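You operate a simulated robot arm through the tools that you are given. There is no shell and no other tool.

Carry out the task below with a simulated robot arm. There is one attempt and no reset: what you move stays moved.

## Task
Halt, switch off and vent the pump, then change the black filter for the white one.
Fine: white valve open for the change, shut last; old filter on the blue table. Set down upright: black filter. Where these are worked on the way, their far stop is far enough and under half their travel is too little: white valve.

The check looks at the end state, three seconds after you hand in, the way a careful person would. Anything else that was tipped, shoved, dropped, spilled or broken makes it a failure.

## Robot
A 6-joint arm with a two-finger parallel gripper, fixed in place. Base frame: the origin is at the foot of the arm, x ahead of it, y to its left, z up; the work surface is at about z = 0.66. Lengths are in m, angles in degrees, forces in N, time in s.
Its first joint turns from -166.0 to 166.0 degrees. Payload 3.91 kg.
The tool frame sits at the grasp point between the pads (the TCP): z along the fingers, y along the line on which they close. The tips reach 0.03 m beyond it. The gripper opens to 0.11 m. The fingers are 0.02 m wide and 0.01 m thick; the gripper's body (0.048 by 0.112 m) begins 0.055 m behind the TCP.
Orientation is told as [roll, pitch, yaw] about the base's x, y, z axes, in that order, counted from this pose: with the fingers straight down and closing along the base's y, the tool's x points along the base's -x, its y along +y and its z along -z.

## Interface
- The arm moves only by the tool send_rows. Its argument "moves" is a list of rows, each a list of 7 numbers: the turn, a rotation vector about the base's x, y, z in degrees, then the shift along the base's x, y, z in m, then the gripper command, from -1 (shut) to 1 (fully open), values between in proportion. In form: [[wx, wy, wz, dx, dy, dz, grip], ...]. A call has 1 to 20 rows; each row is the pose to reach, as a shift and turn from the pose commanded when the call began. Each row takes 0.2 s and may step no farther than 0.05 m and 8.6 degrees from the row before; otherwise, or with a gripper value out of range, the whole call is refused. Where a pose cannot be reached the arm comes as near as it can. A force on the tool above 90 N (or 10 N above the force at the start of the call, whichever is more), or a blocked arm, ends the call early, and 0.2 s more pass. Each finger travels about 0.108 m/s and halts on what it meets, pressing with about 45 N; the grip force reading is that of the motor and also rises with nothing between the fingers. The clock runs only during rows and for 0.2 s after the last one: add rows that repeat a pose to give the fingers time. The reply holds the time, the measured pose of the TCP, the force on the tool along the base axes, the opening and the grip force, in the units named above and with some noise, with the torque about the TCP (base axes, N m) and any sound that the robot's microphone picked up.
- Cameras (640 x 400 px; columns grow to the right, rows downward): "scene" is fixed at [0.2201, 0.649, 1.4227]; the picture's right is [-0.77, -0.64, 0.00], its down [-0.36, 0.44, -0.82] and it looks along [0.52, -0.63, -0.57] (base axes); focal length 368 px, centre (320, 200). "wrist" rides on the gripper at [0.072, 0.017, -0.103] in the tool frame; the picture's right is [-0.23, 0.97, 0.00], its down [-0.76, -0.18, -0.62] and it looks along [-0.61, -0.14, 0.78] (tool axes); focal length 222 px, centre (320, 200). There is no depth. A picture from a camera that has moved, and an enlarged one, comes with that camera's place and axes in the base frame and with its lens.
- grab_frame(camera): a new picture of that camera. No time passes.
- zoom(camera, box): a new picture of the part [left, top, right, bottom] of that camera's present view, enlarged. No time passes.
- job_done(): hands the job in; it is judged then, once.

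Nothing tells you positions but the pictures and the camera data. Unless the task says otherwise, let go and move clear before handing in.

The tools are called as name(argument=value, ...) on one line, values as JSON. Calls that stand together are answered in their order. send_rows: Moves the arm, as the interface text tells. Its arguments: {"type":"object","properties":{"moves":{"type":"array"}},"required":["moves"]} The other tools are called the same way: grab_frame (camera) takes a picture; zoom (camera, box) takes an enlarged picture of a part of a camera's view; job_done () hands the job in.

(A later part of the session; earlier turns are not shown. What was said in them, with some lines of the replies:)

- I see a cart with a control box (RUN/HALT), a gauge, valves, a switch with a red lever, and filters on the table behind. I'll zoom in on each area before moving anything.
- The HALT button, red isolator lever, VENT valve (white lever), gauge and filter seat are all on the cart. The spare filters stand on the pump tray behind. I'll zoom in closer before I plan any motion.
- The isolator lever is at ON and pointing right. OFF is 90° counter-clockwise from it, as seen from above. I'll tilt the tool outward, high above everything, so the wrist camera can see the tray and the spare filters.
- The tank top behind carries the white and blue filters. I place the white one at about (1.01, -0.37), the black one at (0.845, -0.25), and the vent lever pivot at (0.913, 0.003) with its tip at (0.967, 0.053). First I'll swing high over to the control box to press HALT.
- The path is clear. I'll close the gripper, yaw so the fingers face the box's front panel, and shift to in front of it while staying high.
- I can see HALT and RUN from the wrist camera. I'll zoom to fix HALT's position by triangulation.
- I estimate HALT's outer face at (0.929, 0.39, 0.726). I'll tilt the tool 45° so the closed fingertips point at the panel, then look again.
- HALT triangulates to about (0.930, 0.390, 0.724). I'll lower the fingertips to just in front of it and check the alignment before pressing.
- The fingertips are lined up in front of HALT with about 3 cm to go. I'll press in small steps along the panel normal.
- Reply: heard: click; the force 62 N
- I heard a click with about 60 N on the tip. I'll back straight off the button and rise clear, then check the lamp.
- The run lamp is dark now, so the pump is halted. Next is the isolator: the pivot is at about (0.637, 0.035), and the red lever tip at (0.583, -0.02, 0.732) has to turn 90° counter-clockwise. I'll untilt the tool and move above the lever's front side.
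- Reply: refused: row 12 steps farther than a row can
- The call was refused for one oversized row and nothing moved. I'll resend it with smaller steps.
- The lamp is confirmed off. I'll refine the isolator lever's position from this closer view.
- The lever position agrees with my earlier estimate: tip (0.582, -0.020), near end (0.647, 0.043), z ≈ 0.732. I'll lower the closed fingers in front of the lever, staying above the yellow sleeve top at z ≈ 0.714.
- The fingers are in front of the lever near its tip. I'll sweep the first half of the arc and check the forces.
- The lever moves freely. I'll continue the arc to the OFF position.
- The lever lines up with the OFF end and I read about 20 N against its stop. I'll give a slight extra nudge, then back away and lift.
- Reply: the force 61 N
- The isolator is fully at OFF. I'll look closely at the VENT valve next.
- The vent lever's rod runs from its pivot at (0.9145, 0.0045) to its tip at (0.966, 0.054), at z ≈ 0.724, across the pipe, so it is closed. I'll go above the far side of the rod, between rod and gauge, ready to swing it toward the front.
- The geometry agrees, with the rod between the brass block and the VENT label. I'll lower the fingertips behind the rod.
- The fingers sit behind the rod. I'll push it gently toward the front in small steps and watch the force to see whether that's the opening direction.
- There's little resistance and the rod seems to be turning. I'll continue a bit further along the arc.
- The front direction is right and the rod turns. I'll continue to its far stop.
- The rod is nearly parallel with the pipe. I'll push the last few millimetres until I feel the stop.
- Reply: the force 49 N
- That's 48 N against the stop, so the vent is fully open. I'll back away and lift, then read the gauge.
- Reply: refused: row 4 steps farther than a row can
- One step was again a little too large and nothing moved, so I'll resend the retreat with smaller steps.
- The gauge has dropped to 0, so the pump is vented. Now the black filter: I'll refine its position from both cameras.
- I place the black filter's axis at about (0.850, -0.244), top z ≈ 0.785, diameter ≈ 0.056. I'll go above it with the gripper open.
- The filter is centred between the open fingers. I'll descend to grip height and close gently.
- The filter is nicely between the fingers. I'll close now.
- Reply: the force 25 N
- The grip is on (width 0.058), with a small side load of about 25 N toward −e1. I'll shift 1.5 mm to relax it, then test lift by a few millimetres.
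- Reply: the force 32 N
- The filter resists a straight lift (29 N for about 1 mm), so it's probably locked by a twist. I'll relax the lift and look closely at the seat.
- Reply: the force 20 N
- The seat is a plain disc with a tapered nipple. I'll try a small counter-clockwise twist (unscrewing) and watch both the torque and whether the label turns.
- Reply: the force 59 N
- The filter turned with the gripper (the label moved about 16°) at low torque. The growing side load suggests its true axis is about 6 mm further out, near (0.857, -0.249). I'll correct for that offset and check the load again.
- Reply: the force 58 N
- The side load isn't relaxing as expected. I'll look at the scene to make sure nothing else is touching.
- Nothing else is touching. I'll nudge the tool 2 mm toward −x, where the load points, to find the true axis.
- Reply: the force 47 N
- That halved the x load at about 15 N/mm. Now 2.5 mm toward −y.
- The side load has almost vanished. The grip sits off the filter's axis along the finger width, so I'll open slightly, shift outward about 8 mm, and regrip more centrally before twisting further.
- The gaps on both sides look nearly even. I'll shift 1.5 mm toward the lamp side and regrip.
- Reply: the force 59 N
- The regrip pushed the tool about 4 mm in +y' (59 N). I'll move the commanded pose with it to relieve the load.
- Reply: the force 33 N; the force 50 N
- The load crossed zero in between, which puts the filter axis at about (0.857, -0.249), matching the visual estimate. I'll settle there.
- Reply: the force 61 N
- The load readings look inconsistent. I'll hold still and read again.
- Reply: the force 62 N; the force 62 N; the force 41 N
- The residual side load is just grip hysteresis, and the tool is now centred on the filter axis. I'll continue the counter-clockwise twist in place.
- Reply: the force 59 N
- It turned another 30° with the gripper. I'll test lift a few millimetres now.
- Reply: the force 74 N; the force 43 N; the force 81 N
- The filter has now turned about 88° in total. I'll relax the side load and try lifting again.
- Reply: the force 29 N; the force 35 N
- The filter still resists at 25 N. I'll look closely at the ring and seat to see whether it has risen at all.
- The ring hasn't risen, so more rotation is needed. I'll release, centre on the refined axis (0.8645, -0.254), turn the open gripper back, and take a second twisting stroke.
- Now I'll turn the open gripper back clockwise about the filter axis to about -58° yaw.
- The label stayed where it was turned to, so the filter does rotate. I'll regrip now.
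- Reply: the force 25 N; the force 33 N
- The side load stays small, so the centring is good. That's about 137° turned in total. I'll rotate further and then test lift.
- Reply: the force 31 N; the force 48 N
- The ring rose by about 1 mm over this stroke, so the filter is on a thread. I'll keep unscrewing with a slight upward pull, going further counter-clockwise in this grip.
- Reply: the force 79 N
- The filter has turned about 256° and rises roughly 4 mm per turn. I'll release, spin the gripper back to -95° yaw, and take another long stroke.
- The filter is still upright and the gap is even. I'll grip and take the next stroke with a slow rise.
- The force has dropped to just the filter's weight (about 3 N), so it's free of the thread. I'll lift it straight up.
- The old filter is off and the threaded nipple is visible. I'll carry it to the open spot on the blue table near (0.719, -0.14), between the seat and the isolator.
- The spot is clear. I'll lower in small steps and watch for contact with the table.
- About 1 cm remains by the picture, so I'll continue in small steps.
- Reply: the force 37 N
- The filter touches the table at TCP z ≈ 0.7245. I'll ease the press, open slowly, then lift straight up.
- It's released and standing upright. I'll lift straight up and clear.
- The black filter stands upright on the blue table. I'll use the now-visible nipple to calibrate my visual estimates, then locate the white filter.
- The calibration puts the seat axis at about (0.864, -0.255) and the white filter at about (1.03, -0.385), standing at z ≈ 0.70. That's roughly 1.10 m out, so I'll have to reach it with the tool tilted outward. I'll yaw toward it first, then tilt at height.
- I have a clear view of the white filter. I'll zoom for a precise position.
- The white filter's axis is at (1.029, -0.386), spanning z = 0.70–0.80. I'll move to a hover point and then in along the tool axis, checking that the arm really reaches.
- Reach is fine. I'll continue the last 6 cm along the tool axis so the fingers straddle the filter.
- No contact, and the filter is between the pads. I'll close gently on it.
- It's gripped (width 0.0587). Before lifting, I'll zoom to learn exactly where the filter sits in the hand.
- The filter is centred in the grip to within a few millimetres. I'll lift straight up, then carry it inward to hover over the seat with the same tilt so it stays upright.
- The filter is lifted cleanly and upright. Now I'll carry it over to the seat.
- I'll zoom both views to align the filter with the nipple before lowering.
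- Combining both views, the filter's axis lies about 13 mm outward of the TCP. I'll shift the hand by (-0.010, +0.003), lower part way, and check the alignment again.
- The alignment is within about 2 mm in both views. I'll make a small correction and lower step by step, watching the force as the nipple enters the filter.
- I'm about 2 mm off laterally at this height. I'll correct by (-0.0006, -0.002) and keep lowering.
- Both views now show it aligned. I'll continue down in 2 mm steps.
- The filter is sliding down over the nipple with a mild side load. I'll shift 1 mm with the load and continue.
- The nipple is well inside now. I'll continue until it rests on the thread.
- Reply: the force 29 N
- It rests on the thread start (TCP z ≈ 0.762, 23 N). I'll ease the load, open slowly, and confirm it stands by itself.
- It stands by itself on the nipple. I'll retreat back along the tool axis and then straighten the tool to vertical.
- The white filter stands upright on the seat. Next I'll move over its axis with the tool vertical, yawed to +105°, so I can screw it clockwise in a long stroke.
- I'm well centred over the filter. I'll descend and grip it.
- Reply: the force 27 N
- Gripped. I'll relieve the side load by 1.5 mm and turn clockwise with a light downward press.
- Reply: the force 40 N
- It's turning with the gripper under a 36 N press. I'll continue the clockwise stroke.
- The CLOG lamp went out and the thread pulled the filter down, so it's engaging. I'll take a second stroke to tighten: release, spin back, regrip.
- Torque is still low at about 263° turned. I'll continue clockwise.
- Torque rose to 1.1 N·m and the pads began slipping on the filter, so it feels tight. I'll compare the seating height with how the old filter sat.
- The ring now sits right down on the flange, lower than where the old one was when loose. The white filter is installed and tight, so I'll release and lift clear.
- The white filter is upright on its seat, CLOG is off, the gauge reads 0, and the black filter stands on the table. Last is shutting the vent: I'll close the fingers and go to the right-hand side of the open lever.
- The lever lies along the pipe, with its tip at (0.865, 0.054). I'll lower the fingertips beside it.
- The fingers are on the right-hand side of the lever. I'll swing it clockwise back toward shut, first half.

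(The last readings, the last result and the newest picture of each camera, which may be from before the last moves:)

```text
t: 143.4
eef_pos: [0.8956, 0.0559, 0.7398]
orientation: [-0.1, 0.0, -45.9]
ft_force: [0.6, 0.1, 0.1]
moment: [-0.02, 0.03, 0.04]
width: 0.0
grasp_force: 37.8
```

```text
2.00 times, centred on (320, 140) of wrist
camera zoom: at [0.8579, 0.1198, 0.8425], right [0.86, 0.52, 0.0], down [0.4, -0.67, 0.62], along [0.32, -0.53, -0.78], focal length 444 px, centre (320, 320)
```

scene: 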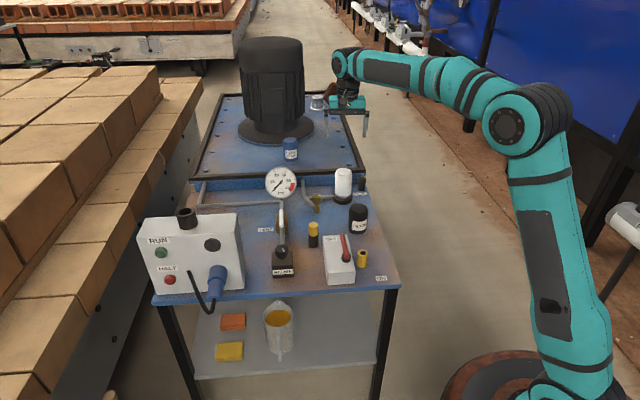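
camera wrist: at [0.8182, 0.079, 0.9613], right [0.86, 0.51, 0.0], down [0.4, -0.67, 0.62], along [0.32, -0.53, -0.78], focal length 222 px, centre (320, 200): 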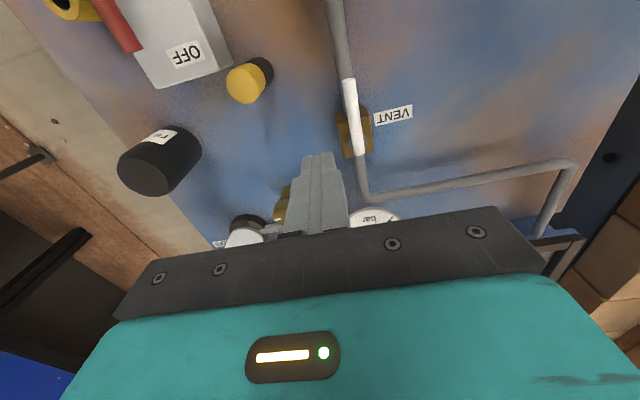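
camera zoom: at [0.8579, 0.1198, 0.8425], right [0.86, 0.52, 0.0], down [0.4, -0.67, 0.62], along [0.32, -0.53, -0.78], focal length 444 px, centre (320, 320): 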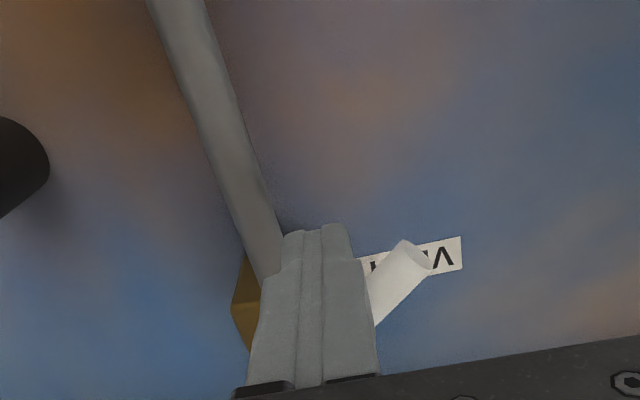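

The lever is turning smoothly. I'll continue the second half to the shut stop.

send_rows(moves=[[0, 0, 0, 0.0072, 0.0016, 0, -1], [0, 0, 0, 0.0143, 0.0031, 0, -1], [0, 0, 0, 0.0218, 0.0026, 0, -1], [0, 0, 0, 0.0294, 0.002, 0, -1], [0, 0, 0, 0.0345, 0, 0, -1], [0, 0, 0, 0.0395, -0.002, 0, -1], [0, 0, 0, 0.0441, -0.004, 0, -1]])

zoom(camera="wrist", box=[180, 40, 460, 240])

zoom(camera="scene", box=[230, 140, 350, 250])

```text
t: 145.0
eef_pos: [0.9364, 0.0542, 0.7398]
orientation: [0.0, 0.2, -45.8]
ft_force: [-44.2, 29.0, 0.0]
moment: [0.1, 0.86, -0.15]
width: 0.0
grasp_force: 38.0
```

```text
2.00 times, centred on (320, 140) of wrist
camera zoom: at [0.8996, 0.1176, 0.8436], right [0.86, 0.52, 0.0], down [0.41, -0.67, 0.62], along [0.32, -0.53, -0.78], focal length 444 px, centre (320, 320)
```

zoom: 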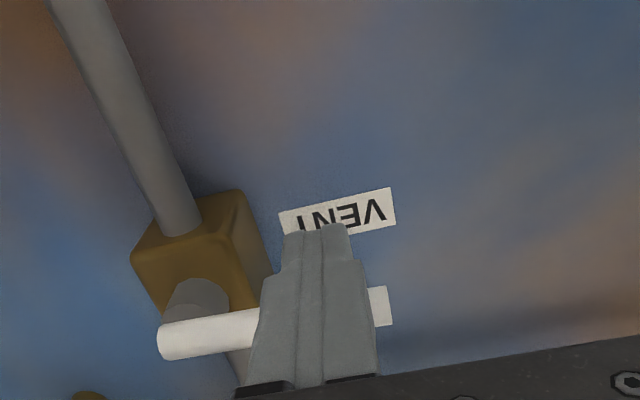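

```text
3.64 times, centred on (290, 195) of scene
camera zoom: at [0.2201, 0.649, 1.4227], right [-0.77, -0.64, 0.0], down [-0.36, 0.44, -0.82], along [0.52, -0.63, -0.57], focal length 1338 px, centre (429, 218)
```

zoom: 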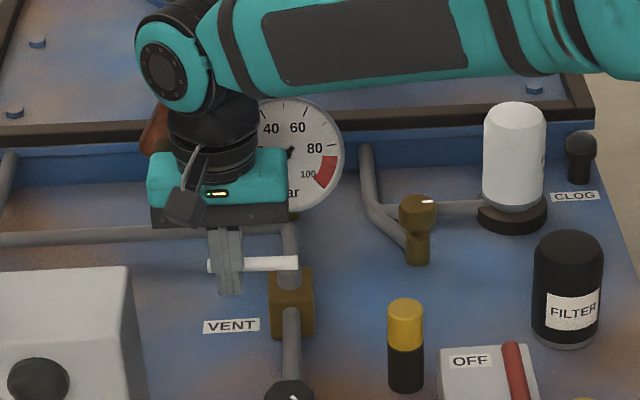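

The lever hit its shut stop (53 N) and points where it did at the start. I'll back off slightly and lift straight up.

send_rows(moves=[[0, 0, 0, -0.0083, 0.0086, 0, -1], [0, 0, 0, -0.0083, 0.0086, 0.03, -1], [0, 0, 0, -0.0083, 0.0086, 0.075, -1], [0, 0, 0, -0.0083, 0.0086, 0.12, -1], [0, 0, 0, -0.0083, 0.0086, 0.165, -1], [0, 0, 0, -0.0083, 0.0086, 0.21, -1], [0, 0, 0, -0.045, -0.01, 0.23, -1], [0, 0, 0, -0.085, -0.03, 0.24, -1], [0, 0, 0, -0.125, -0.05, 0.25, -1], [0, 0, 0, -0.165, -0.07, 0.25, -1], [0, 0, 0, -0.205, -0.09, 0.25, -1], [0, 0, 0, -0.245, -0.11, 0.25, 0], [0, 0, 0, -0.285, -0.13, 0.25, 0.5], [0, 0, 0, -0.285, -0.13, 0.25, 0.5]])

grab_frame(camera="scene")

grab_frame(camera="wrist")

zoom(camera="scene", box=[230, 130, 400, 290])

```text
t: 148.0
eef_pos: [0.6567, -0.0795, 0.9913]
orientation: [0.0, 0.0, -45.9]
ft_force: [0.7, 0.2, 1.0]
moment: [0.01, -0.04, 0.01]
width: 0.0827
grasp_force: 0.1
```

```text
taken
```

scene: 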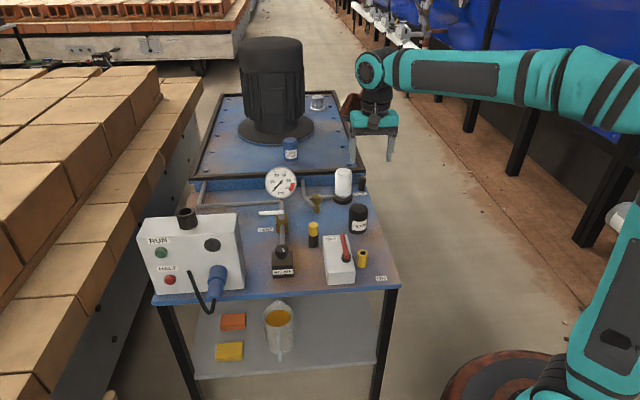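

```text
taken
camera wrist: at [0.6171, -0.0159, 1.0952], right [0.86, 0.51, 0.0], down [0.4, -0.67, 0.62], along [0.32, -0.53, -0.78], focal length 222 px, centre (320, 200)
```

wrist: 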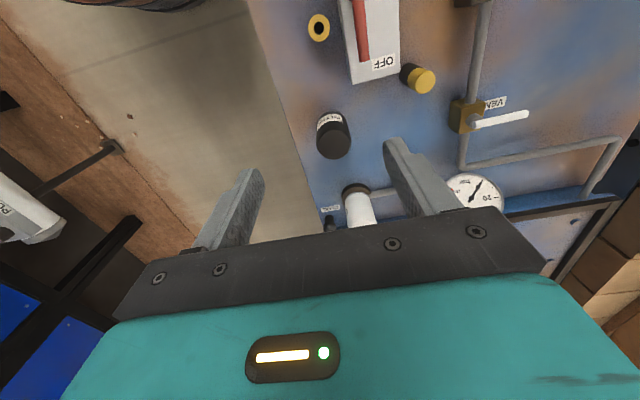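

```text
2.50 times, centred on (315, 210) of scene
camera zoom: at [0.2201, 0.649, 1.4227], right [-0.77, -0.64, 0.0], down [-0.36, 0.44, -0.82], along [0.52, -0.63, -0.57], focal length 920 px, centre (332, 175)
```

zoom: 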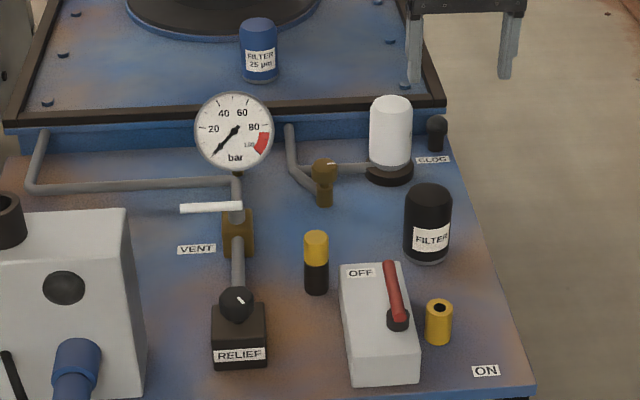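

Everything looks in order. I'll make one last close check of the vent lever and the filter seating.

zoom(camera="scene", box=[245, 195, 315, 245])

zoom(camera="scene", box=[325, 160, 385, 240])

zoom(camera="scene", box=[130, 200, 250, 310])

```text
8.00 times, centred on (280, 220) of scene
camera zoom: at [0.2201, 0.649, 1.4227], right [-0.77, -0.64, 0.0], down [-0.36, 0.44, -0.82], along [0.52, -0.63, -0.57], focal length 2943 px, centre (640, 40)
```

zoom: 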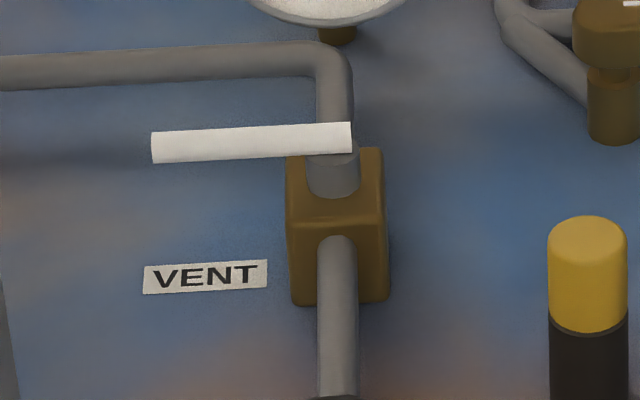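

```text
5.00 times, centred on (355, 200) of scene
camera zoom: at [0.2201, 0.649, 1.4227], right [-0.77, -0.64, 0.0], down [-0.36, 0.44, -0.82], along [0.52, -0.63, -0.57], focal length 1839 px, centre (145, 200)
```

zoom: 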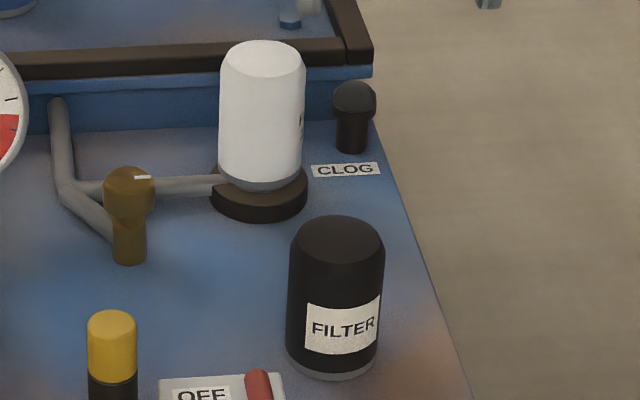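

```text
3.64 times, centred on (190, 255) of scene
camera zoom: at [0.2201, 0.649, 1.4227], right [-0.77, -0.64, 0.0], down [-0.36, 0.44, -0.82], along [0.52, -0.63, -0.57], focal length 1338 px, centre (793, 0)
```

zoom: 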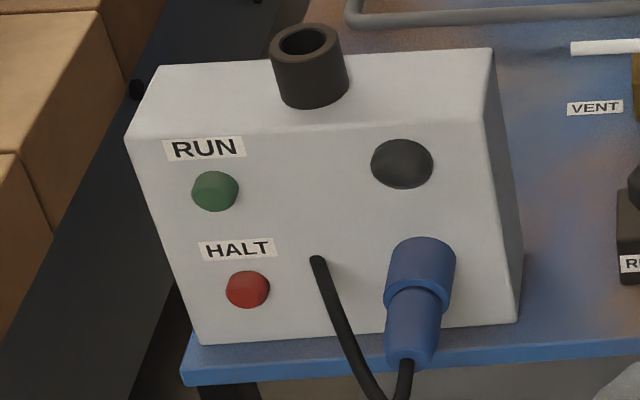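

The final pictures match the task. The pump is halted with its run lamp dark, the isolator is at OFF, and the vent lever is back in its shut position. The white filter is screwed down upright, the black filter stands upright on the blue table, and the arm is clear. I'm handing in now.

job_done()

```text
The job is handed in.
```

The filter change is finished and handed in. The final pictures showed everything as the task asked; I haven't seen the check's verdict.

- **Halt:** I pressed HALT, heard a click, and the run lamp went dark.
- **Switch off:** the red lever is turned fully to its OFF stop.
- **Vent:** I opened the white valve to its far stop before touching the filter, and the gauge fell from 20 to 0 bar. I shut it last, back against its stop, and the lever now points as it did at the start.
- **Black filter:** it unscrewed after about one turn and stands upright on the front blue table, between the filter seat and the red lever. The tank top where the spare filters stood is blue too. I took "blue table" to mean the front work surface.
- **White filter:** it is screwed onto the seat until my grip began to slip at about 1.1 N·m. The CLOG lamp went out as it engaged.

In the final pictures nothing else was moved or tipped. The gripper is empty and the arm is clear of the table.
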